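You operate a simulated robot arm through the tools that you are given. There is no shell and no other tool.

Carry out the task below with a simulated robot arm. There is one attempt and no reset: what you move stays moved.

## Task
Take the battery out of the orange beacon and store both.
Fine: battery in the free cell of the battery box, lid shut; beacon in the foam nest. Set down upright: orange beacon.
Where things are to end (x, y in the base frame): battery pack within 20 mm of [400, -130].

The check looks at the end state, three seconds after you hand in, the way a careful person would. Anything else that was tipped, shoved, dropped, spilled or broken makes it a failure. Lids that push on must go on centred and level and be pressed home; caps that screw on are set level and turned clockwise until they are tight.

## Robot
A 7-joint arm with a two-finger parallel gripper, fixed in place. Base frame: the origin is at the foot of the arm, x ahead of it, y to its left, z up. Units: mm, degrees, N and s.
With the tool pointing down near the work surface it reaches from about 220 to 700 mm from the base axis. Its first joint turns from -166.0 to 166.0 degrees. Payload 3.43 kg.
Tool frame: the origin (TCP) lies between the finger pads and is the grasp point; the fingertips stand 30 mm ahead of it; z points along the fingers, y is the line along which they close. The gripper opens to 94 mm. The fingers are 28 mm wide and 10 mm thick; the gripper's body (50 by 96 mm) begins 55 mm behind the TCP.
Orientation is told as [roll, pitch, yaw] about the base's x, y, z axes, in that order, counted from this pose: with the fingers straight down and closing along the base's y, the tool's x points along the base's -x, its y along +y and its z along -z.

## Interface
- The arm moves only by the tool arm_command. Its argument "motion" is one flat list of numbers, 7 for each row, row after row: the shift along the tool's x, y, z in cm, then the turn, a rotation vector about the tool's x, y, z in degrees, then the finger opening in cm, from 0 to 9.4. In form: [tx, ty, tz, rx, ry, rz, fingers, tx, ty, tz, rx, ry, rz, fingers, ...]. A call has 1 to 20 rows; each row is the pose to reach, as a shift and turn from the pose commanded when the call began, along the tool's axes at that moment. Rows are played at 5 a second. More than 50 mm and 8.6 degrees between two rows, or a gripper value outside its range, and nothing of the call is played. A pose out of reach is approached as far as the arm can. The call stops where the force on the tool passes 50 N (or 10 N more than at its start, if that is more) or the arm is blocked; 0.2 s more then pass. Each finger travels about 108 mm/s and halts on what it meets, pressing with about 40 N; the grip force reading is that of the motor and also rises with nothing between the fingers. The clock runs only during rows and for 0.2 s after the last one: add rows that repeat a pose to give the fingers time. The reply holds the time, the measured pose of the TCP, the force on the tool along the base axes, the opening and the grip force, in the units named above and with some noise, with the torque about the TCP (base axes, N m) and any sound that the robot's microphone picked up.
- Cameras (640 x 400 px; columns grow to the right, rows downward): "scene" is fixed at [53.5, 496, 1716.4]; the picture's right is [-0.75, -0.66, 0.00], its down [-0.46, 0.53, -0.71] and it looks along [0.47, -0.54, -0.70] (base axes); focal length 318 px, centre (320, 200). "wrist" rides on the gripper at [76, 14, -103] in the tool frame; the picture's right is [-0.18, 0.98, 0.00], its down [-0.75, -0.14, -0.64] and it looks along [-0.63, -0.12, 0.77] (tool axes); focal length 243 px, centre (320, 200). There is no depth. A picture from a camera that has moved, and an enlarged one, comes with that camera's place and axes in the base frame and with its lens. The place of the scene camera against the robot may be out by one fixed shift of up to 12 mm in any direction.
- camera(camera): a new picture of that camera. The clock stands still meanwhile.
- move_column(by): slides the trunk up (or, below 0, down) by that many mm; the arm rides with it, the base frame stays. It gives what a move gives, with no picture.
- inspect(camera, box): a new picture of the part [left, top, right, bottom] of that camera's present view, enlarged. The clock stands still meanwhile.
- close_job(): hands the job in; it is judged then, once.

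Nothing tells you positions but the pictures and the camera data. Unless the task says otherwise, let go and move clear before handing in.

The tools are called as a command line: name --argument value ..., lists and objects as JSON in quotes. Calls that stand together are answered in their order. arm_command: Moves the arm, as the interface text tells. Its arguments: {"type":"object","properties":{"motion":{"type":"array","items":{"type":"number"}}},"required":["motion"]} The other tools are called the same way: move_column (by) slides the trunk up or down; camera (camera) takes a picture; inspect (camera, box) takes an enlarged picture of a part of a camera's view; close_job () hands the job in.

At the start:

```text
time: 0.0
position: [365.7, -96.9, 1320.0]
tool_rot: [0.1, 0.0, 0.0]
ft_force: [-0.5, 0.8, 0.8]
torque: [0.04, -0.01, -0.01]
gripper_width: 94.1
finger_force: 0.0
trunk travel left (down, up): [-375.0, 215.0]
```

scene: 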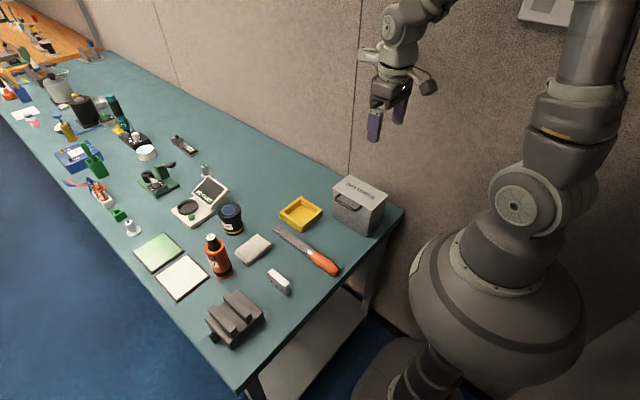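
wrist: 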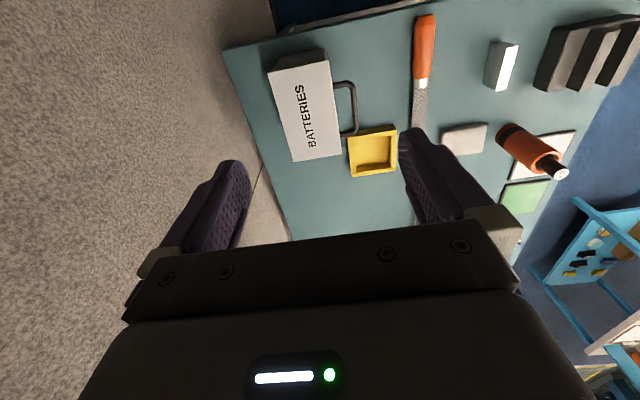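

I see a bench with a grey "BATTERIES" box, a yellow foam nest, an orange bottle-like beacon, and other items. I'll look closer before moving.

inspect --camera "scene" --box '[180, 160, 420, 310]'

inspect --camera "scene" --box '[190, 220, 310, 295]'

inspect --camera "wrist" --box '[220, 0, 640, 240]'

```text
2.67 times, centred on (300, 235) of scene
camera zoom: at [53.5, 496.0, 1716.4], right [-0.75, -0.66, 0.0], down [-0.46, 0.53, -0.71], along [0.47, -0.54, -0.7], focal length 847 px, centre (373, 107)
```

zoom: 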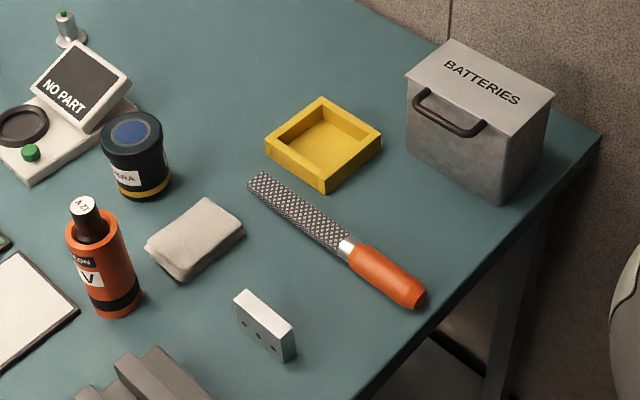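

```text
5.33 times, centred on (250, 258) of scene
camera zoom: at [53.5, 496.0, 1716.4], right [-0.75, -0.66, 0.0], down [-0.46, 0.53, -0.71], along [0.47, -0.54, -0.7], focal length 1694 px, centre (693, -107)
```

zoom: 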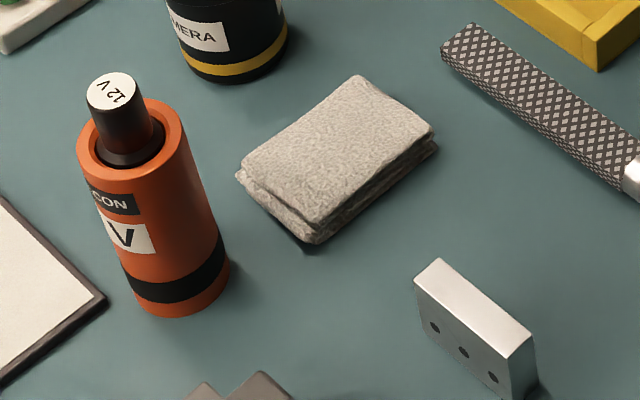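

```text
1.52 times, centred on (430, 120) of wrist
camera zoom: at [289.7, -82.3, 1421.6], right [0.18, 0.98, 0.0], down [0.75, -0.14, 0.64], along [0.63, -0.12, -0.77], focal length 370 px, centre (152, 322)
```

zoom: 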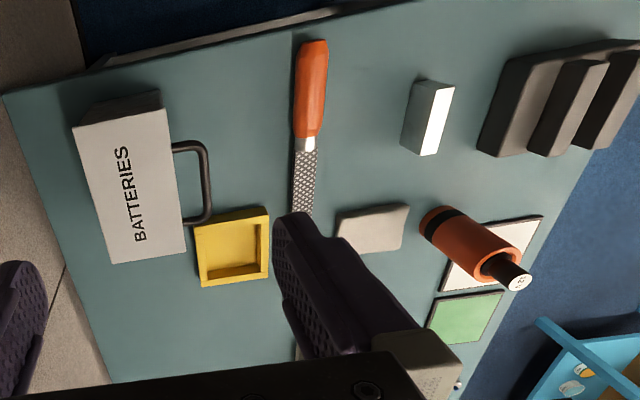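

The box with a hinged-looking lid is around (440, -150), the nest near (590, -20), and the beacon near (600, 290), with the bench top at about z 905. I'll move back from the box and turn the wrist camera toward its front to see it better.

arm_command --motion '[-0.5, 2, 0, 0, 0, 7.5, 9.4, -1, 4, 0, 0, 0, 15, 9.4, -1.5, 6, 0, 0, 0, 22.5, 9.4, -2, 8, 0, 0, 0, 30, 9.4, -2.5, 10, 0, 0, 0, 37.5, 9.4, -3, 12, 0, 0, 0, 45, 9.4, -3.5, 14, 0, 0, 0, 52.5, 9.4, -4, 16, 0, 0, 0, 60, 9.4, -4.5, 18, 0, 0, 0, 67.5, 9.4, -5, 20, 0, 0, 0, 75, 9.4, -5.5, 22, 0, 0, 0, 82.5, 9.4, -6, 24, 0, 0, 0, 90, 9.4]'

```text
time: 2.6
position: [425.8, 143.2, 1318.8]
tool_rot: [0.0, 0.0, -90.1]
ft_force: [0.1, 1.0, -0.1]
torque: [0.0, 0.0, 0.03]
gripper_width: 93.9
finger_force: 0.0
trunk travel left (down, up): [-375.0, 215.0]
```

The arm is now at (426, 143) with the camera facing the box's front. I'll lower the trunk 150 mm (the TCP stays well above everything here) and look.

move_column --by -150

camera --camera "wrist"

camera --camera "scene"

```text
time: 4.3
position: [425.4, 142.3, 1169.6]
tool_rot: [0.0, 0.1, -90.1]
ft_force: [-0.3, -0.7, -0.2]
torque: [-0.04, 0.02, 0.02]
gripper_width: 94.0
finger_force: 0.1
trunk travel left (down, up): [-225.0, 365.0]
```

```text
taken
camera wrist: at [440.4, 219.6, 1271.6], right [0.98, -0.18, 0.0], down [-0.14, -0.75, 0.64], along [-0.12, -0.63, -0.77], focal length 243 px, centre (320, 200)
```

wrist: 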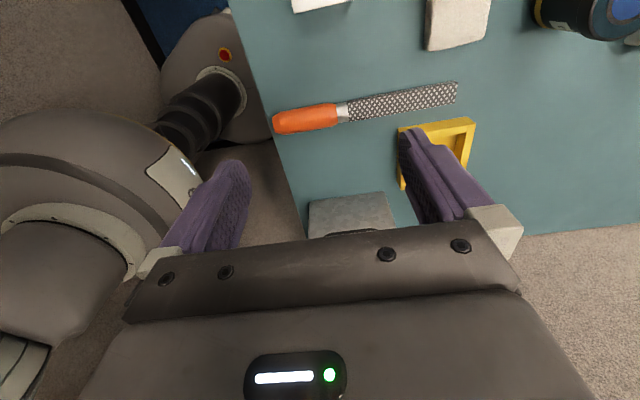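

```text
taken
```

scene: 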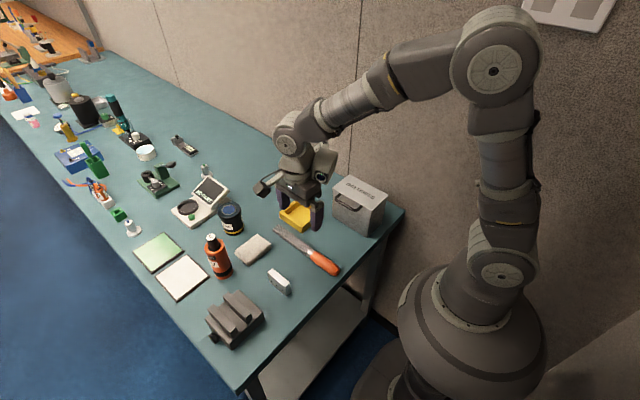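

The box front is just visible at the bottom of the frame. I'll slide toward it (still about 100 mm above the lid) so its handle and lid come into view.

arm_command --motion '[-4, 0, 0, 0, 0, 0, 9.4, -8, 0, 0, 0, 0, 0, 9.4, -12, 0, 0, 0, 0, 0, 9.4, -16, 0, 0, 0, 0, 0, 9.4]'

camera --camera "wrist"

```text
time: 5.3
position: [427.2, -19.2, 1170.1]
tool_rot: [0.0, 0.0, -89.9]
ft_force: [-0.4, -0.1, -0.6]
torque: [0.03, 0.05, 0.0]
gripper_width: 94.2
finger_force: 0.1
trunk travel left (down, up): [-225.0, 365.0]
```

```text
taken
camera wrist: at [441.8, 57.5, 1273.5], right [0.98, -0.18, 0.0], down [-0.14, -0.75, 0.64], along [-0.12, -0.63, -0.77], focal length 243 px, centre (320, 200)
```

wrist: 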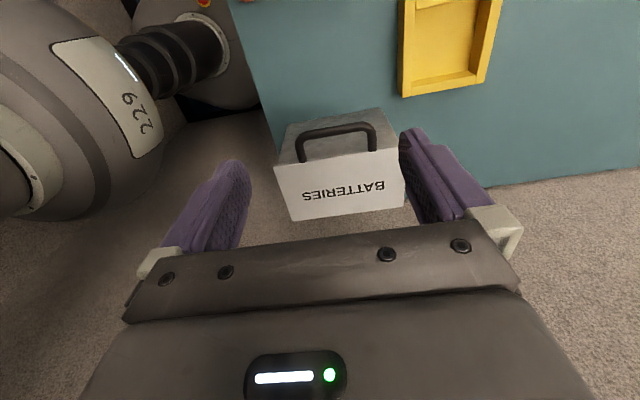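

inspect --camera "wrist" --box '[250, 90, 430, 240]'

inspect --camera "scene" --box '[310, 160, 410, 260]'

```text
2.67 times, centred on (340, 165) of wrist
camera zoom: at [441.8, 57.5, 1273.5], right [0.98, -0.18, 0.0], down [-0.14, -0.75, 0.64], along [-0.12, -0.63, -0.77], focal length 647 px, centre (267, 293)
```

zoom: 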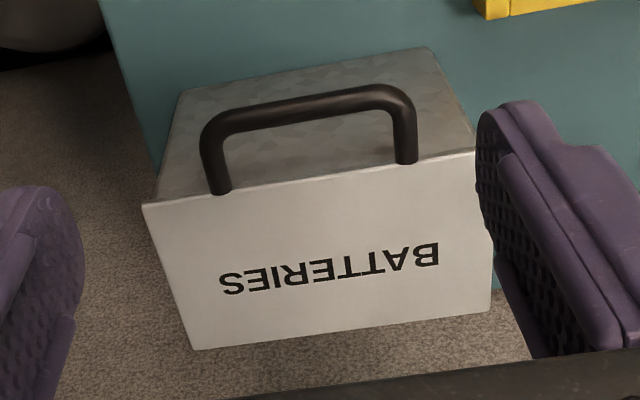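

```text
4.00 times, centred on (360, 210) of scene
camera zoom: at [53.5, 496.0, 1716.4], right [-0.75, -0.66, 0.0], down [-0.46, 0.53, -0.71], along [0.47, -0.54, -0.7], focal length 1271 px, centre (160, 160)
```

zoom: 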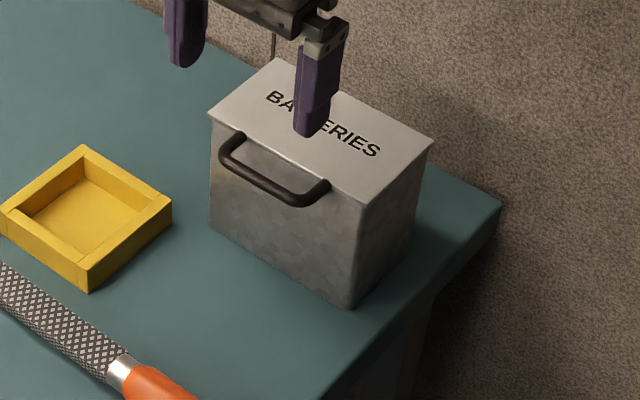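

The lid is a flat plate at z≈1030 (x 360–509, y −84 to −177) with a horizontal U-handle bar out front at about y −54, so it should hinge at the back. I'll turn the fingers so they close along y, ready to take the handle bar.

arm_command --motion '[0.3, 0.1, 0, 0, 0, -7.5, 9.4, 0.6, 0.2, 0, 0, 0, -15, 9.4, 0.9, 0.3, 0, 0, 0, -22.5, 9.4, 1.2, 0.4, 0, 0, 0, -30, 9.4, 1.5, 0.5, 0, 0, 0, -37.5, 9.4, 1.8, 0.6, 0, 0, 0, -45, 9.4, 2.1, 0.7, 0, 0, 0, -52.5, 9.4, 2.4, 0.8, 0, 0, 0, -60, 9.4, 2.7, 0.9, 0, 0, 0, -67.5, 9.4, 3, 1, 0, 0, 0, -75, 9.4, 3, 1, 0, 0, 0, -82.5, 9.4, 3, 1, 0, 0, 0, -90, 9.4]'

camera --camera "wrist"

camera --camera "scene"

```text
time: 8.0
position: [435.7, 13.3, 1169.8]
tool_rot: [0.0, 0.0, 0.1]
ft_force: [0.4, 0.1, -0.2]
torque: [-0.02, 0.01, -0.02]
gripper_width: 94.1
finger_force: 0.1
trunk travel left (down, up): [-225.0, 365.0]
```

```text
taken
camera wrist: at [359.8, 27.6, 1272.1], right [0.18, 0.98, 0.0], down [0.75, -0.14, 0.64], along [0.63, -0.12, -0.77], focal length 243 px, centre (320, 200)
```

wrist: 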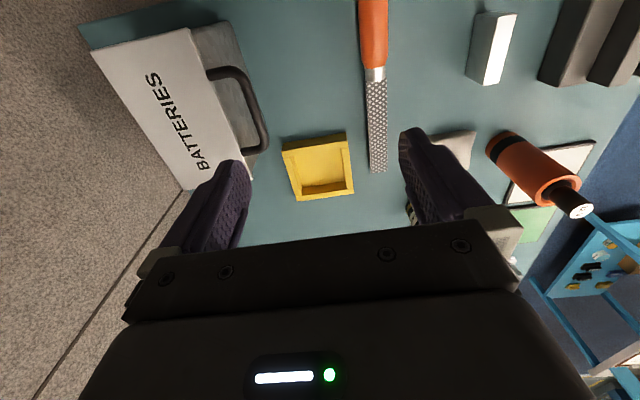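

```text
taken
```

scene: 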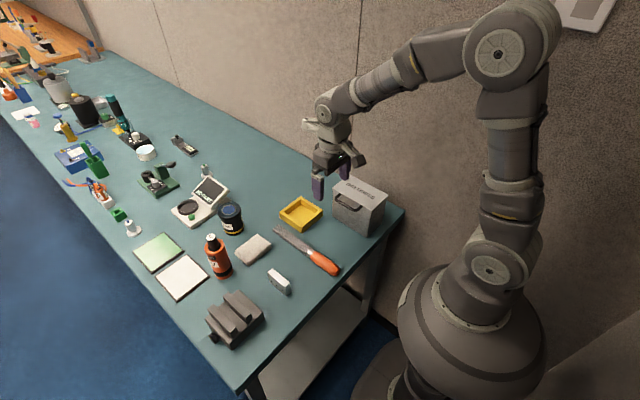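

inspect --camera "wrist" --box '[80, 0, 280, 200]'

```text
2.00 times, centred on (180, 100) of wrist
camera zoom: at [359.8, 27.6, 1272.1], right [0.18, 0.98, 0.0], down [0.75, -0.14, 0.64], along [0.63, -0.12, -0.77], focal length 485 px, centre (600, 400)
```

zoom: 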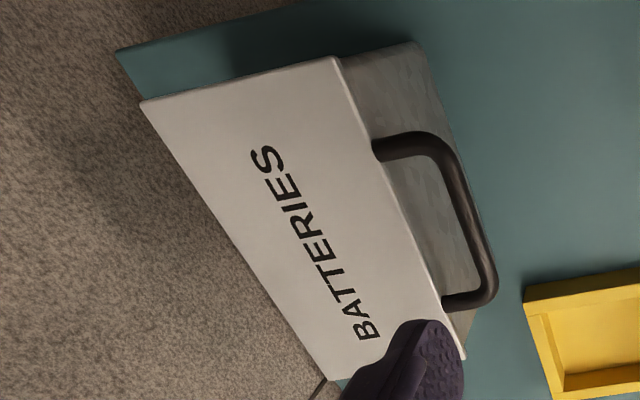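

The handle bar runs along x from about 400 to 470 at y≈−55, z≈1022. I'll tilt the tool 60° so the fingers approach the bar from the front and above, stopping about 95 mm short.

arm_command --motion '[0, 0.2, 1, 7.5, 0, 0, 9.4, 0, 0.4, 2.5, 15, 0, 0, 8, 0, 0.6, 4, 22.5, 0, 0, 7, 0, 0.8, 5.5, 30, 0, 0, 6, 0, 1, 7, 37.5, 0, 0, 5, 0, 1.2, 8, 45, 0, 0, 5, 0, 1.4, 9, 52.5, 0, 0, 5, 0, 1.4, 10, 60, 0, 0, 5, 0, 1.4, 10, 60, 0, 0, 5]'

camera --camera "wrist"

inspect --camera "scene" --box '[240, 100, 480, 260]'

```text
time: 9.9
position: [435.2, 26.8, 1069.9]
tool_rot: [-60.0, 0.0, 0.0]
ft_force: [0.4, 0.9, -0.2]
torque: [-0.02, 0.02, -0.06]
gripper_width: 49.7
finger_force: 0.0
trunk travel left (down, up): [-225.0, 365.0]
```

```text
taken
camera wrist: at [359.6, 123.0, 1108.0], right [0.18, 0.49, -0.85], down [0.75, 0.49, 0.44], along [0.63, -0.72, -0.28], focal length 243 px, centre (320, 200)
```

wrist: 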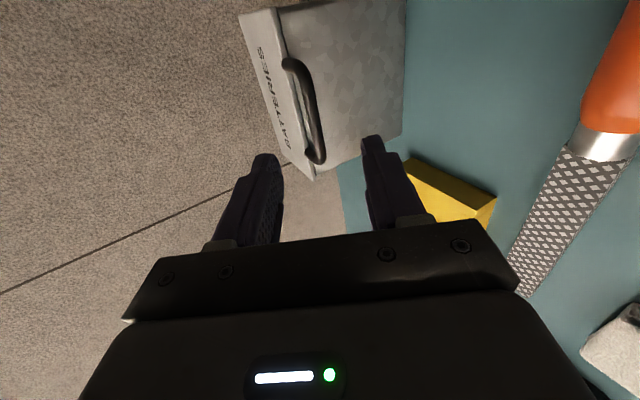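

```text
2.50 times, centred on (360, 180) of scene
camera zoom: at [53.5, 496.0, 1716.4], right [-0.75, -0.66, 0.0], down [-0.46, 0.53, -0.71], along [0.47, -0.54, -0.7], focal length 794 px, centre (220, 250)
```

zoom: 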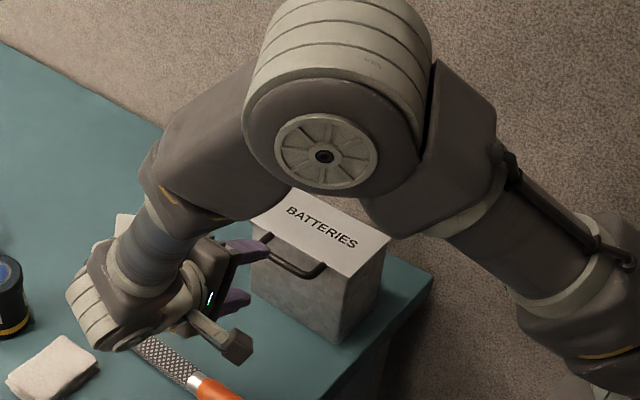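

inspect --camera "wrist" --box '[220, 0, 420, 200]'

```text
2.00 times, centred on (320, 100) of wrist
camera zoom: at [359.6, 123.0, 1108.0], right [0.18, 0.49, -0.85], down [0.75, 0.49, 0.44], along [0.63, -0.72, -0.28], focal length 485 px, centre (320, 400)
```

zoom: 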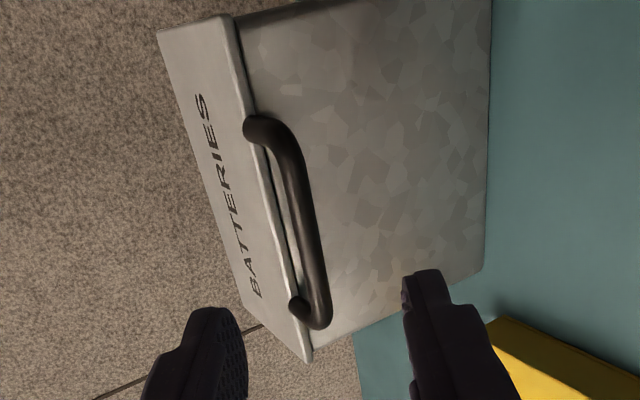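

The bar triangulates consistently to y≈−54, z≈1026. I'll advance along the tool axis so the fingertips reach about 15 mm past the bar, still open.

arm_command --motion '[0, 0, 2, 0, 0, 0, 5, 0, -0.1, 4, 0, 0, 0, 5, 0, -0.2, 6, 0, 0, 0, 5, 0, -0.2, 7, 0, 0, 0, 5, 0, -0.2, 7.7, 0, 0, 0, 5]'

camera --camera "wrist"

inspect --camera "scene" --box '[270, 160, 430, 260]'

```text
time: 11.2
position: [435.1, -40.2, 1033.0]
tool_rot: [-60.0, 0.0, 0.0]
ft_force: [-0.5, -1.0, -0.1]
torque: [-0.01, -0.01, 0.02]
gripper_width: 50.1
finger_force: 0.1
trunk travel left (down, up): [-225.0, 365.0]
```

```text
taken
camera wrist: at [359.7, 55.5, 1071.1], right [0.18, 0.49, -0.85], down [0.75, 0.49, 0.44], along [0.63, -0.72, -0.28], focal length 243 px, centre (320, 200)
```

wrist: 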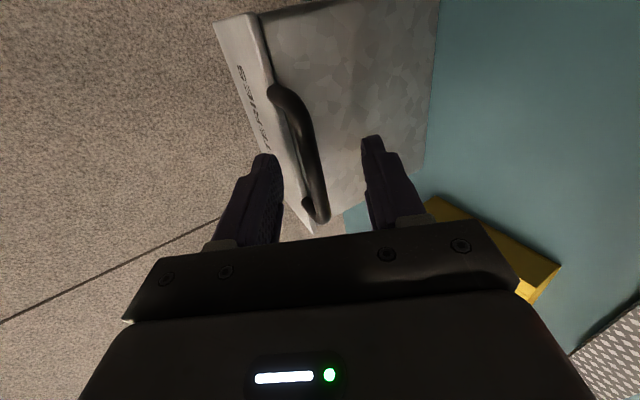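

```text
4.00 times, centred on (350, 210) of scene
camera zoom: at [53.5, 496.0, 1716.4], right [-0.75, -0.66, 0.0], down [-0.46, 0.53, -0.71], along [0.47, -0.54, -0.7], focal length 1271 px, centre (200, 160)
```

zoom: 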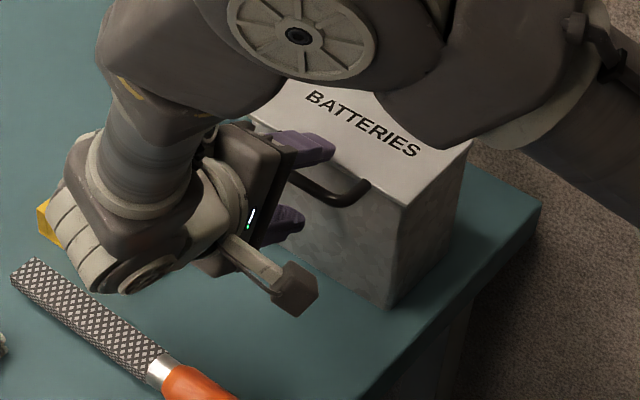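

The bar sits between the two fingers. I'll close on it.

arm_command --motion '[0, 0, 0, 0, 0, 0, 3.5, 0, 0, 0, 0, 0, 0, 2, 0, 0, 0, 0, 0, 0, 1, 0, 0, 0, 0, 0, 0, 0.5, 0, 0, 0, 0, 0, 0, 0.5]'

inspect --camera "wrist" --box '[200, 0, 440, 240]'

```text
time: 12.3
position: [435.3, -42.1, 1033.1]
tool_rot: [-60.0, 0.0, 0.0]
ft_force: [2.6, -5.5, 15.0]
torque: [-0.27, 0.2, 0.05]
gripper_width: 13.8
finger_force: 8.2
trunk travel left (down, up): [-225.0, 365.0]
```

```text
1.67 times, centred on (320, 120) of wrist
camera zoom: at [359.7, 55.0, 1071.8], right [0.18, 0.49, -0.85], down [0.75, 0.49, 0.44], along [0.63, -0.72, -0.28], focal length 404 px, centre (320, 333)
```

zoom: 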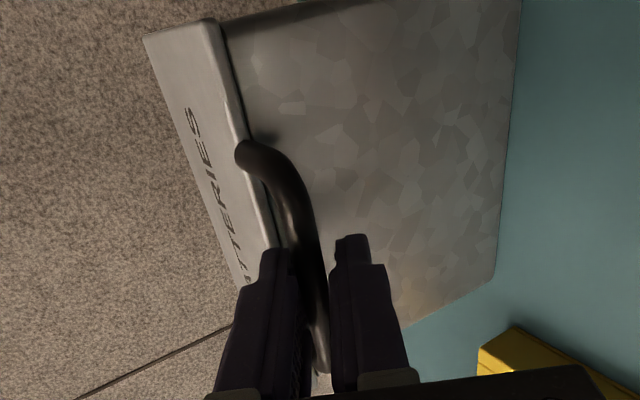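

Contact is mainly on the upper finger, so the bar sits about 2 mm below the finger centre line. I'll shift slightly down and finish closing.

arm_command --motion '[0, 0.1, 0, 0, 0, 0, 0.5, 0, 0.15, 0, 0, 0, 0, 0.3, 0, 0.15, 0, 0, 0, 0, 0.3, 0, 0.15, 0, 0, 0, 0, 0.3]'

```text
time: 13.3
position: [435.4, -40.4, 1030.7]
tool_rot: [-59.9, 0.0, 0.0]
ft_force: [7.5, -7.0, 23.8]
torque: [-0.37, 0.24, 0.24]
gripper_width: 16.8
finger_force: 12.4
trunk travel left (down, up): [-225.0, 365.0]
```

I corrected the wrong way: the upper finger touching first means the bar sits above the finger centre. I'll shift up instead and let the fingers close evenly.

arm_command --motion '[0, -0.1, 0, 0, 0, 0, 0.8, 0, -0.2, 0, 0, 0, 0, 0.8, 0, -0.3, 0, 0, 0, 0, 0.6, 0, -0.35, 0, 0, 0, 0, 0.3, 0, -0.35, 0, 0, 0, 0, 0.3]'

```text
time: 14.6
position: [434.3, -43.1, 1035.7]
tool_rot: [-60.0, 0.0, -0.1]
ft_force: [4.2, -4.6, 13.7]
torque: [-0.15, 0.19, 0.14]
gripper_width: 11.2
finger_force: 7.1
trunk travel left (down, up): [-225.0, 365.0]
```

arm_command --motion '[0, -0.1, 0, 0, 0, 0, 0.3, 0, -0.15, 0, 0, 0, 0, 0.2, 0, -0.15, 0, 0, 0, 0, 0.2, 0, -0.15, 0, 0, 0, 0, 0.2]'

inspect --camera "wrist" --box '[200, 0, 440, 240]'

```text
time: 15.6
position: [434.2, -43.6, 1035.8]
tool_rot: [-60.0, 0.0, 0.1]
ft_force: [-3.5, -5.3, 4.8]
torque: [-0.09, 0.71, 0.18]
gripper_width: 9.3
finger_force: 43.2
trunk travel left (down, up): [-225.0, 365.0]
```

```text
1.67 times, centred on (320, 120) of wrist
camera zoom: at [359.3, 53.7, 1073.9], right [0.18, 0.49, -0.85], down [0.75, 0.48, 0.44], along [0.63, -0.72, -0.28], focal length 404 px, centre (320, 333)
```

zoom: 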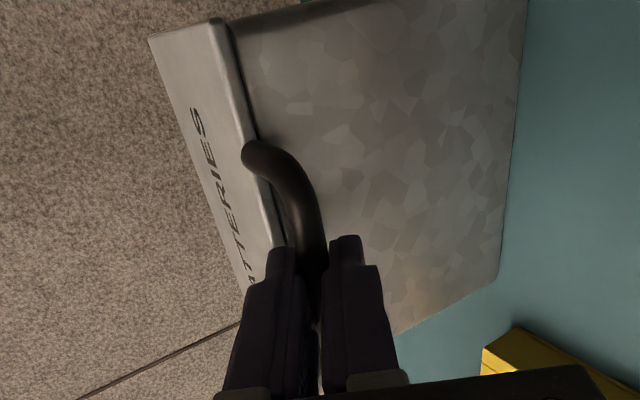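

The bar is now firmly gripped (43 N, 9.3 mm). I'll test with a gentle 10 mm lift to see whether the lid swings.

arm_command --motion '[0, -0.22, -0.12, 0, 0, 0, 0.2, 0, -0.43, -0.25, 0, 0, 0, 0.2, 0, -0.65, -0.37, 0, 0, 0, 0.2, 0, -0.87, -0.5, 0, 0, 0, 0.2]'

camera --camera "wrist"

inspect --camera "scene" --box '[270, 160, 430, 260]'

```text
time: 16.6
position: [434.5, -44.3, 1046.2]
tool_rot: [-60.0, 0.0, 0.1]
ft_force: [-10.0, -3.7, -2.3]
torque: [0.1, 0.5, 0.3]
gripper_width: 9.7
finger_force: 43.6
trunk travel left (down, up): [-225.0, 365.0]
```

```text
taken
camera wrist: at [359.3, 53.3, 1084.5], right [0.18, 0.49, -0.85], down [0.75, 0.49, 0.44], along [0.63, -0.72, -0.28], focal length 243 px, centre (320, 200)
```

wrist: 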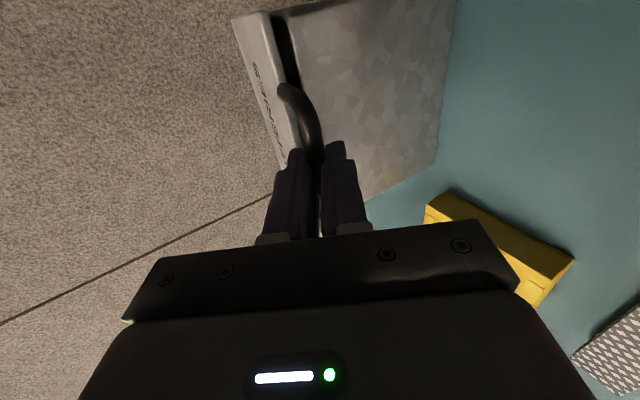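

```text
4.00 times, centred on (350, 210) of scene
camera zoom: at [53.5, 496.0, 1716.4], right [-0.75, -0.66, 0.0], down [-0.46, 0.53, -0.71], along [0.47, -0.54, -0.7], focal length 1271 px, centre (200, 160)
```

zoom: 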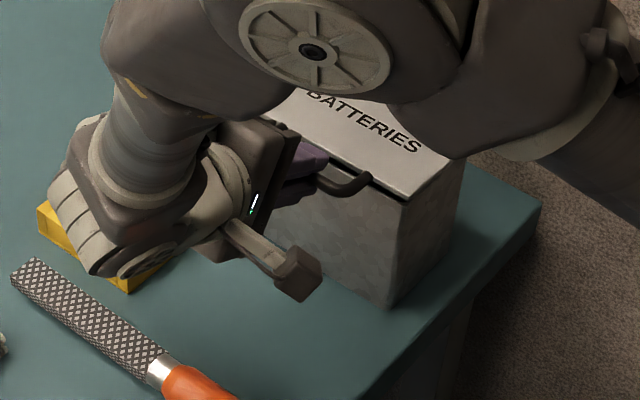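

The lid is hinged at the back and swings freely. I'll carry the bar along its arc to about 35° open, letting the tool roll partway with it.

arm_command --motion '[0, -0.66, -0.15, -1.9, 0, 0, 0.2, 0, -1.33, -0.3, -3.8, 0, 0, 0.2, 0, -1.99, -0.47, -5.7, 0, 0, 0.2, 0, -2.65, -0.64, -7.6, 0, 0, 0.2, 0, -3.31, -0.74, -9.5, 0, 0, 0.2, 0, -3.97, -0.84, -11.3, 0, 0, 0.2, 0, -4.65, -0.87, -13.2, 0, 0, 0.2, 0, -5.32, -0.9, -15.1, 0, 0, 0.2, 0, -6, -0.87, -17, 0, 0, 0.2, 0, -6.67, -0.83, -18.9, 0, 0, 0.2]'

inspect --camera "scene" --box '[230, 100, 430, 260]'

camera --camera "wrist"

```text
time: 18.8
position: [434.4, -68.9, 1108.0]
tool_rot: [-41.2, 0.0, 0.1]
ft_force: [-7.6, 1.6, 0.7]
torque: [0.0, -0.05, 0.51]
gripper_width: 9.4
finger_force: 43.3
trunk travel left (down, up): [-225.0, 365.0]
```

```text
2.50 times, centred on (330, 180) of scene
camera zoom: at [53.5, 496.0, 1716.4], right [-0.75, -0.66, 0.0], down [-0.46, 0.53, -0.71], along [0.47, -0.54, -0.7], focal length 794 px, centre (295, 250)
```

zoom: 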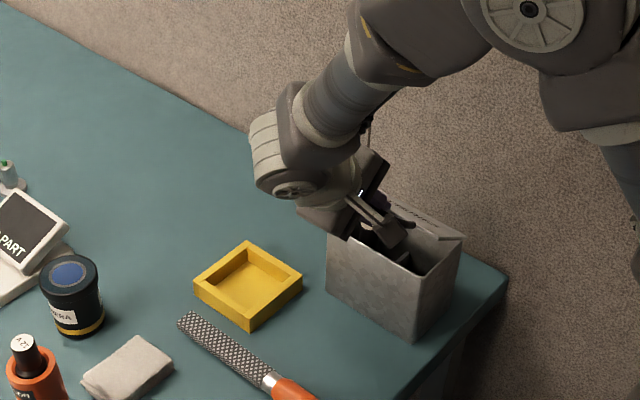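

```text
taken
camera wrist: at [359.5, 9.7, 1175.5], right [0.18, 0.74, -0.65], down [0.75, 0.32, 0.58], along [0.63, -0.59, -0.5], focal length 243 px, centre (320, 200)
```

wrist: 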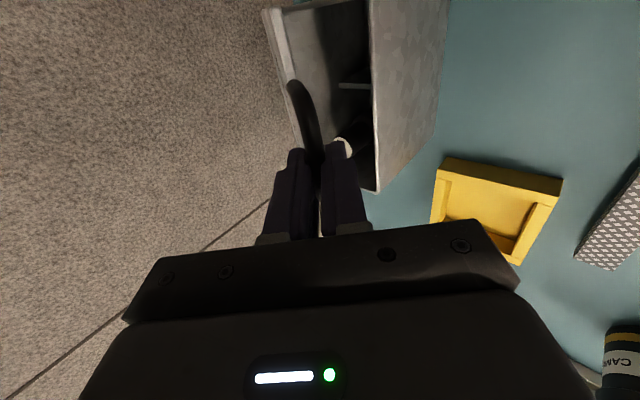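

Forces are tiny and a cell with a battery is visible inside. I'll continue the arc to about 71°.

arm_command --motion '[0, -0.67, -0.12, -1.9, 0, 0, 0.2, 0, -1.33, -0.23, -3.8, 0, 0, 0.2, 0, -2.01, -0.29, -5.7, 0, 0, 0.2, 0, -2.69, -0.33, -7.6, 0, 0, 0.2, 0, -3.37, -0.32, -9.5, 0, 0, 0.2, 0, -4.04, -0.29, -11.3, 0, 0, 0.2, 0, -4.71, -0.22, -13.2, 0, 0, 0.2, 0, -5.38, -0.13, -15.1, 0, 0, 0.2, 0, -6.05, 0.02, -17, 0, 0, 0.2, 0, -6.71, 0.19, -18.9, 0, 0, 0.2, 0, -7.35, 0.41, -20.8, 0, 0, 0.2, 0, -7.99, 0.64, -22.7, 0, 0, 0.2]'

inspect --camera "scene" --box '[230, 100, 430, 260]'

camera --camera "wrist"

```text
time: 21.4
position: [435.6, -133.5, 1154.2]
tool_rot: [-18.3, 0.1, 0.1]
ft_force: [-5.5, -2.9, -12.2]
torque: [0.0, 0.58, -0.12]
gripper_width: 9.5
finger_force: 43.8
trunk travel left (down, up): [-225.0, 365.0]
```

```text
2.50 times, centred on (330, 180) of scene
camera zoom: at [53.5, 496.0, 1716.4], right [-0.75, -0.66, 0.0], down [-0.46, 0.53, -0.71], along [0.47, -0.54, -0.7], focal length 794 px, centre (295, 250)
```

zoom: 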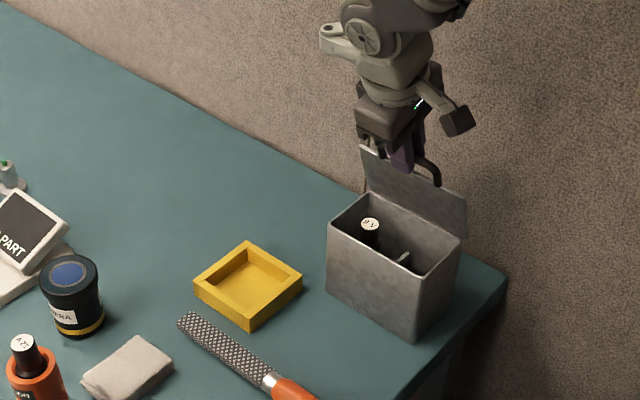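

```text
taken
camera wrist: at [359.8, -87.3, 1247.1], right [0.18, 0.93, -0.31], down [0.75, 0.07, 0.65], along [0.63, -0.35, -0.69], focal length 243 px, centre (320, 200)
```

wrist: 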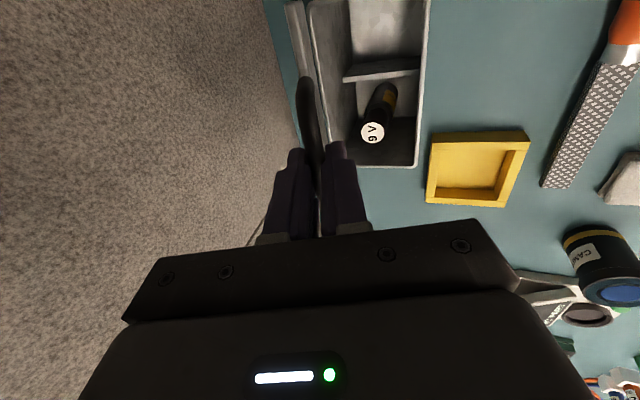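

The box has two cells: the far one (x≈474) holds a 9 V battery, and the near one at (400, −130) is free. I'll refine the hinge estimate (y≈−175, z≈1028) and carry the lid just past vertical, watching for the stop.

arm_command --motion '[0, -0.63, 0.12, 0, 0, 0, 0.2, 0, -1.25, 0.24, 0, 0, 0, 0.2, 0, -1.86, 0.34, 0, 0, 0, 0.2, 0, -2.47, 0.43, 0, 0, 0, 0.2, 0, -3.07, 0.6, 0, 0, 0, 0.2, 0, -3.66, 0.76, 0, 0, 0, 0.2, 0, -4.14, 0.95, 0, 0, 0, 0.2, 0, -4.62, 1.13, 0, 0, 0, 0.2]'

inspect --camera "scene" --box '[230, 100, 430, 260]'

```text
time: 23.1
position: [435.5, -181.4, 1158.9]
tool_rot: [-18.3, 0.0, 0.0]
ft_force: [-4.6, 1.7, -2.2]
torque: [0.13, 0.08, -0.52]
gripper_width: 9.7
finger_force: 43.2
trunk travel left (down, up): [-225.0, 365.0]
```

```text
2.50 times, centred on (330, 180) of scene
camera zoom: at [53.5, 496.0, 1716.4], right [-0.75, -0.66, 0.0], down [-0.46, 0.53, -0.71], along [0.47, -0.54, -0.7], focal length 794 px, centre (295, 250)
```

zoom: 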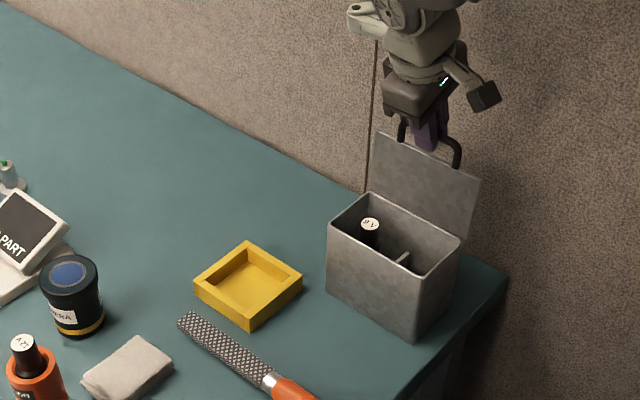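

At 95° with no resistance yet. I'll ease on to about 105° in small steps to find a resting stop.

arm_command --motion '[0, -0.46, 0.22, 0, 0, 0, 0.2, 0, -0.93, 0.45, 0, 0, 0, 0.2, 0, -1.37, 0.71, 0, 0, 0, 0.2, 0, -1.81, 0.98, 0, 0, 0, 0.2]'

inspect --camera "scene" --box '[230, 100, 430, 260]'

```text
time: 24.1
position: [435.5, -196.2, 1157.4]
tool_rot: [-18.5, -0.3, 0.2]
ft_force: [-0.7, 23.3, 20.5]
torque: [0.29, 0.37, -0.93]
gripper_width: 9.6
finger_force: 42.9
trunk travel left (down, up): [-225.0, 365.0]
```

```text
2.50 times, centred on (330, 180) of scene
camera zoom: at [53.5, 496.0, 1716.4], right [-0.75, -0.66, 0.0], down [-0.46, 0.53, -0.71], along [0.47, -0.54, -0.7], focal length 794 px, centre (295, 250)
```

zoom: 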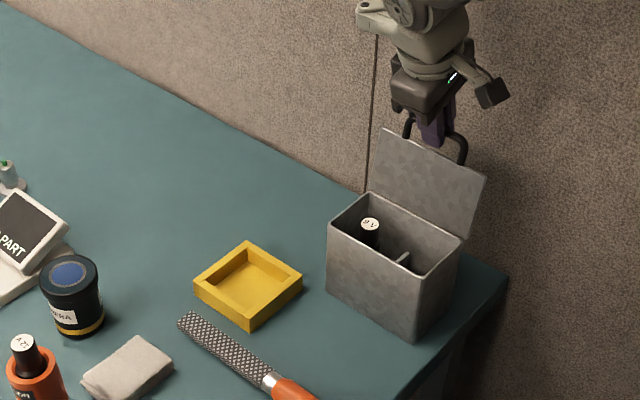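

The lid stops at about 102°, past vertical, so it should rest there. I'll relax the push, open the fingers, and check it stays.

arm_command --motion '[0, 0.2, -0.05, 0, 0, 0, 0.2, 0, 0.38, -0.1, 0, 0, 0, 0.2, 0, 0.38, -0.1, 0, 0, 0, 1, 0, 0.38, -0.1, 0, 0, 0, 2, 0, 0.38, -0.1, 0, 0, 0, 3, 0, 0.38, -0.1, 0, 0, 0, 3.5, 0, 0.38, -0.1, 0, 0, 0, 3.5]'

inspect --camera "scene" --box '[230, 100, 430, 260]'

camera --camera "wrist"

```text
time: 25.8
position: [434.8, -197.7, 1155.4]
tool_rot: [-18.3, 0.0, 0.0]
ft_force: [-1.1, 0.2, 0.4]
torque: [0.01, -0.02, 0.0]
gripper_width: 34.8
finger_force: 0.0
trunk travel left (down, up): [-225.0, 365.0]
```

```text
2.50 times, centred on (330, 180) of scene
camera zoom: at [53.5, 496.0, 1716.4], right [-0.75, -0.66, 0.0], down [-0.46, 0.53, -0.71], along [0.47, -0.54, -0.7], focal length 794 px, centre (295, 250)
```

zoom: 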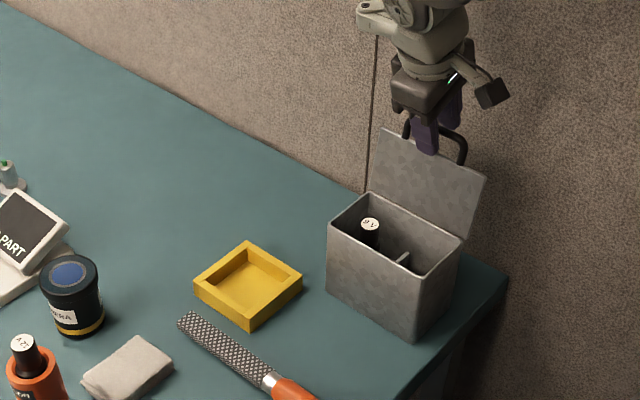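

```text
taken
camera wrist: at [359.9, -150.9, 1247.5], right [0.18, 0.93, -0.31], down [0.75, 0.07, 0.65], along [0.63, -0.35, -0.69], focal length 243 px, centre (320, 200)
```

wrist: 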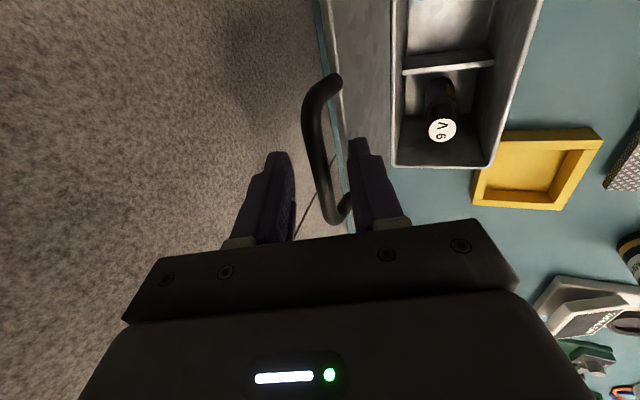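

The lid stays open on its own. I'll back the fingers straight out along the tool axis, then move up and forward away from the box.

arm_command --motion '[0, 0, -2, 0, 0, 0, 3.5, 0, 0, -4, 0, 0, 0, 3.5, 0, 0, -6, 0, 0, 0, 3.5, 0, 0, -8, 0, 0, 0, 3.5, 0, 3, -9, -4, 0, 0, 4, 0, 6, -9, -8, 0, 0, 4, 0, 10, -9, -12, 0, 0, 4, 0, 14, -9, -16, 0, 0, 4, 0, 17, -9, -18.3, 0, 0, 4]'

camera --camera "wrist"

camera --camera "scene"

```text
time: 27.8
position: [435.8, -8.1, 1187.0]
tool_rot: [0.0, -0.1, -0.2]
ft_force: [0.1, -0.2, 0.9]
torque: [0.01, 0.0, -0.01]
gripper_width: 40.0
finger_force: 0.1
trunk travel left (down, up): [-225.0, 365.0]
```

```text
taken
camera wrist: at [360.2, 8.6, 1289.6], right [0.19, 0.98, 0.0], down [0.75, -0.14, 0.64], along [0.63, -0.12, -0.77], focal length 243 px, centre (320, 200)
```

wrist: 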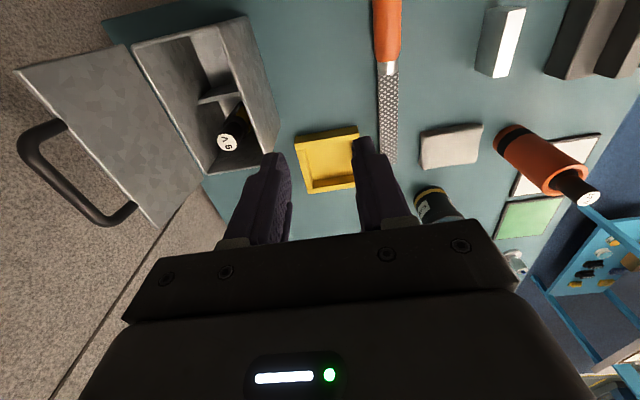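

```text
taken
```

scene: 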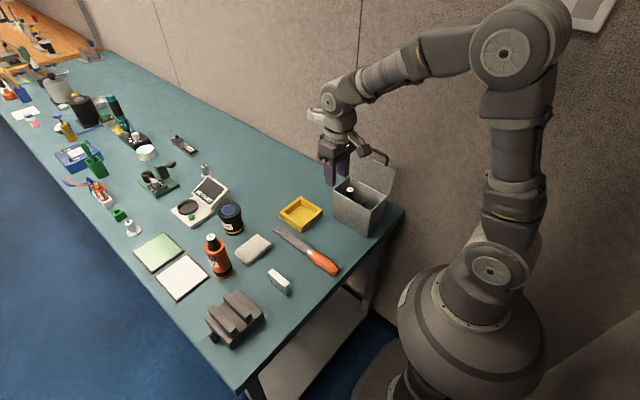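

inspect --camera "wrist" --box '[110, 0, 310, 190]'

inspect --camera "wrist" --box '[440, 90, 640, 230]'

inspect --camera "scene" --box '[310, 150, 410, 250]'

```text
2.11 times, centred on (210, 95) of wrist
camera zoom: at [360.2, 8.6, 1289.6], right [0.19, 0.98, 0.0], down [0.75, -0.14, 0.64], along [0.63, -0.12, -0.77], focal length 511 px, centre (552, 421)
```

zoom: 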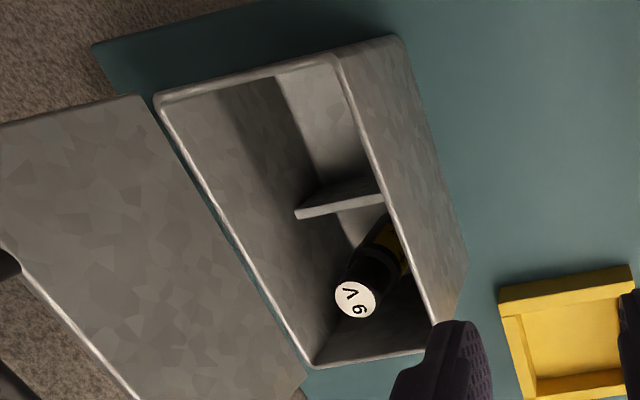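

```text
2.86 times, centred on (540, 160) of wrist
camera zoom: at [360.2, 8.6, 1289.6], right [0.19, 0.98, 0.0], down [0.75, -0.14, 0.64], along [0.63, -0.12, -0.77], focal length 693 px, centre (-309, 314)
```

zoom: 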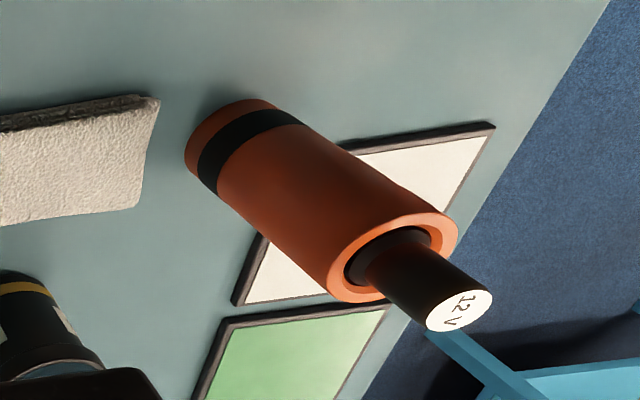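

```text
4.00 times, centred on (360, 200) of scene
camera zoom: at [53.5, 496.0, 1716.4], right [-0.75, -0.66, 0.0], down [-0.46, 0.53, -0.71], along [0.47, -0.54, -0.7], focal length 1271 px, centre (160, 200)
```

zoom: 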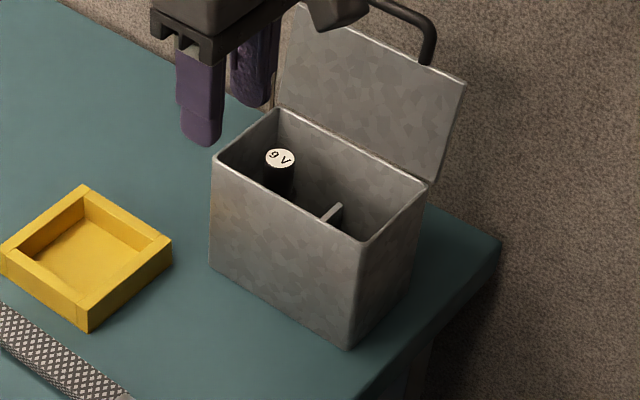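

The free cell spans roughly x 367–435, y −169 to −88, with a low divider; the 9 V battery stands in the other cell with its top near z 1016. Next I'll move toward the beacon (battery top near (602, 293, 1067)) at safe height and look at it closely.

arm_command --motion '[-1.05, 3.2, 0, 0, 0, -3.25, 5, -2.1, 6.4, 0, 0, 0, -6.5, 6, -3.15, 9.7, 0, 0, 0, -9.75, 7, -4.2, 12.9, 0, 0, 0, -13, 8, -5.25, 16.1, 0, 0, 0, -16.25, 9, -6.3, 19.3, 0, 0, 0, -19.5, 9.4, -7.35, 22.6, 0, 0, 0, -22.75, 9.4, -8.4, 25.8, 0, 0, 0, -26, 9.4]'

camera --camera "wrist"

```text
time: 29.6
position: [520.1, 252.3, 1185.5]
tool_rot: [-0.1, 0.0, 26.0]
ft_force: [0.4, -0.2, 0.2]
torque: [0.05, 0.01, 0.02]
gripper_width: 93.9
finger_force: 0.0
trunk travel left (down, up): [-225.0, 365.0]
```

```text
taken
camera wrist: at [445.5, 232.4, 1288.1], right [-0.27, 0.96, 0.0], down [0.74, 0.21, 0.64], along [0.62, 0.17, -0.77], focal length 243 px, centre (320, 200)
```

wrist: 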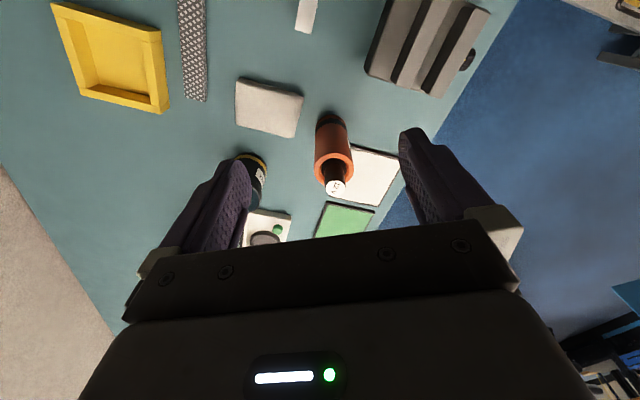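

inspect --camera "wrist" --box '[260, 90, 420, 210]'

```text
3.33 times, centred on (340, 150) of wrist
camera zoom: at [445.5, 232.4, 1288.1], right [-0.27, 0.96, 0.0], down [0.74, 0.21, 0.64], along [0.62, 0.17, -0.77], focal length 809 px, centre (253, 367)
```

zoom: 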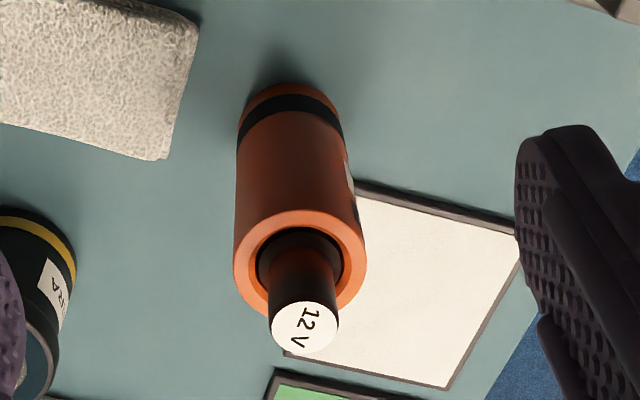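

The battery top centre triangulates to (603.5, 294.7, 1064); the beacon rim is at about z 1023, beacon diameter ~52 mm, battery ~23 mm. I'll move directly above it.

arm_command --motion '[-2.5, 0.05, 0, 0, 0, 0, 7, -5, 0.08, 0, 0, 0, 0, 6, -7.5, 0.12, 0, 0, 0, 0, 5, -9.36, 0.15, 1.5, 0, 0, 0, 5, -9.36, 0.15, 4.5, 0, 0, 0, 5]'

camera --camera "wrist"

inspect --camera "scene" --box '[170, 180, 300, 290]'

```text
time: 30.8
position: [605.0, 294.8, 1141.1]
tool_rot: [0.0, 0.0, 26.1]
ft_force: [0.2, 0.4, 1.0]
torque: [0.03, 0.02, -0.02]
gripper_width: 50.0
finger_force: 0.1
trunk travel left (down, up): [-225.0, 365.0]
```

```text
taken
camera wrist: at [530.1, 274.2, 1243.1], right [-0.27, 0.96, 0.0], down [0.74, 0.2, 0.64], along [0.62, 0.17, -0.77], focal length 243 px, centre (320, 200)
```

wrist: 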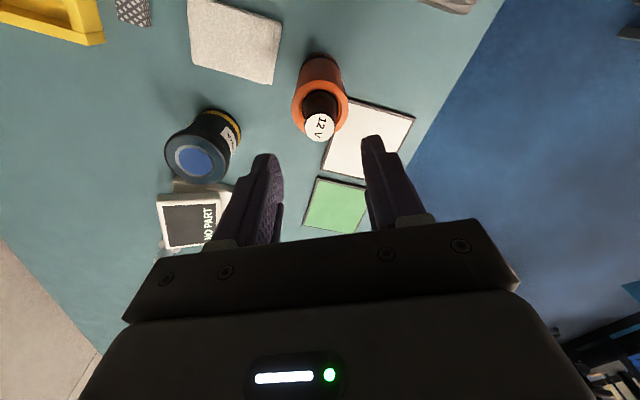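

```text
3.64 times, centred on (235, 235) of scene
camera zoom: at [53.5, 496.0, 1716.4], right [-0.75, -0.66, 0.0], down [-0.46, 0.53, -0.71], along [0.47, -0.54, -0.7], focal length 1155 px, centre (629, 73)
```

zoom: 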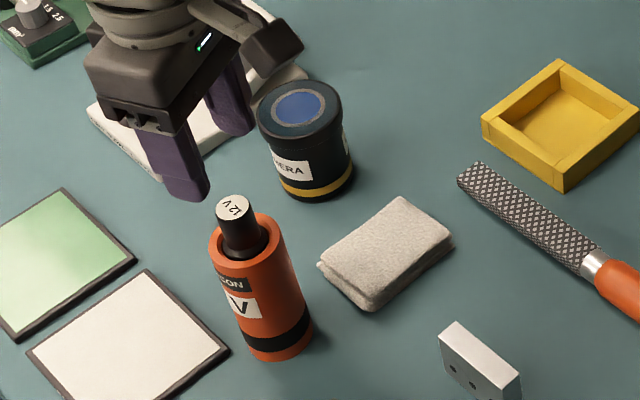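

The label appears exactly where predicted, centred between the fingers. I'll descend until the fingertips are just above the beacon rim.

arm_command --motion '[0.1, 0, 2, 0, 0, 0, 5, 0.1, 0, 4, 0, 0, 0, 5, 0.1, 0, 6, 0, 0, 0, 5, 0.1, 0, 7.2, 0, 0, 0, 5, 0.1, 0, 8.2, 0, 0, 0, 5]'

camera --camera "wrist"

inspect --camera "scene" --box '[170, 180, 300, 290]'

```text
time: 31.9
position: [603.2, 293.2, 1060.9]
tool_rot: [0.0, 0.2, 26.1]
ft_force: [0.7, 0.4, 0.3]
torque: [-0.01, -0.02, -0.01]
gripper_width: 49.7
finger_force: 0.0
trunk travel left (down, up): [-225.0, 365.0]
```

```text
taken
camera wrist: at [528.4, 273.6, 1162.6], right [-0.27, 0.96, 0.0], down [0.74, 0.2, 0.64], along [0.62, 0.17, -0.77], focal length 243 px, centre (320, 200)
```

wrist: 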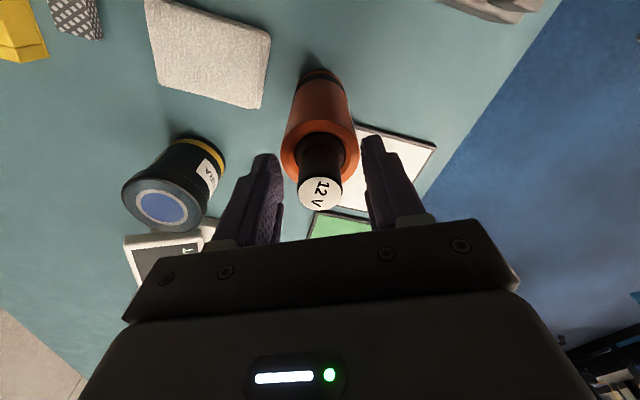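

```text
3.64 times, centred on (235, 235) of scene
camera zoom: at [53.5, 496.0, 1716.4], right [-0.75, -0.66, 0.0], down [-0.46, 0.53, -0.71], along [0.47, -0.54, -0.7], focal length 1155 px, centre (629, 73)
```

zoom: 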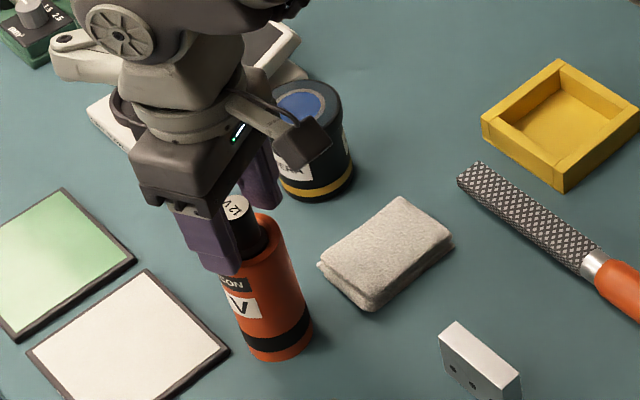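

Fingers straddle the battery cap above the rim. I'll close on it.

arm_command --motion '[0, 0, 0, 0, 0, 0, 3.5, 0, 0, 0, 0, 0, 0, 2.6, 0, 0, 0, 0, 0, 0, 2.1, 0, 0, 0, 0, 0, 0, 1.6, 0, 0, 0, 0, 0, 0, 1.6]'

inspect --camera "wrist" --box '[220, 60, 420, 240]'

```text
time: 33.1
position: [602.4, 293.8, 1060.7]
tool_rot: [-0.1, 0.0, 26.1]
ft_force: [0.0, -0.9, 0.5]
torque: [0.0, 0.04, 0.03]
gripper_width: 23.1
finger_force: 40.2
trunk travel left (down, up): [-225.0, 365.0]
```

```text
2.22 times, centred on (320, 150) of wrist
camera zoom: at [528.3, 273.6, 1162.8], right [-0.27, 0.96, 0.0], down [0.74, 0.2, 0.64], along [0.62, 0.17, -0.77], focal length 539 px, centre (320, 311)
```

zoom: 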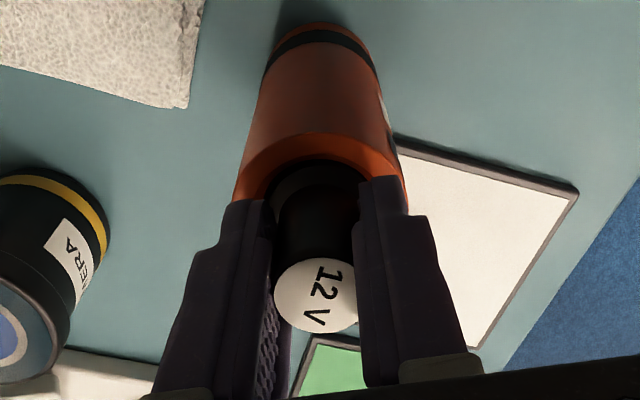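

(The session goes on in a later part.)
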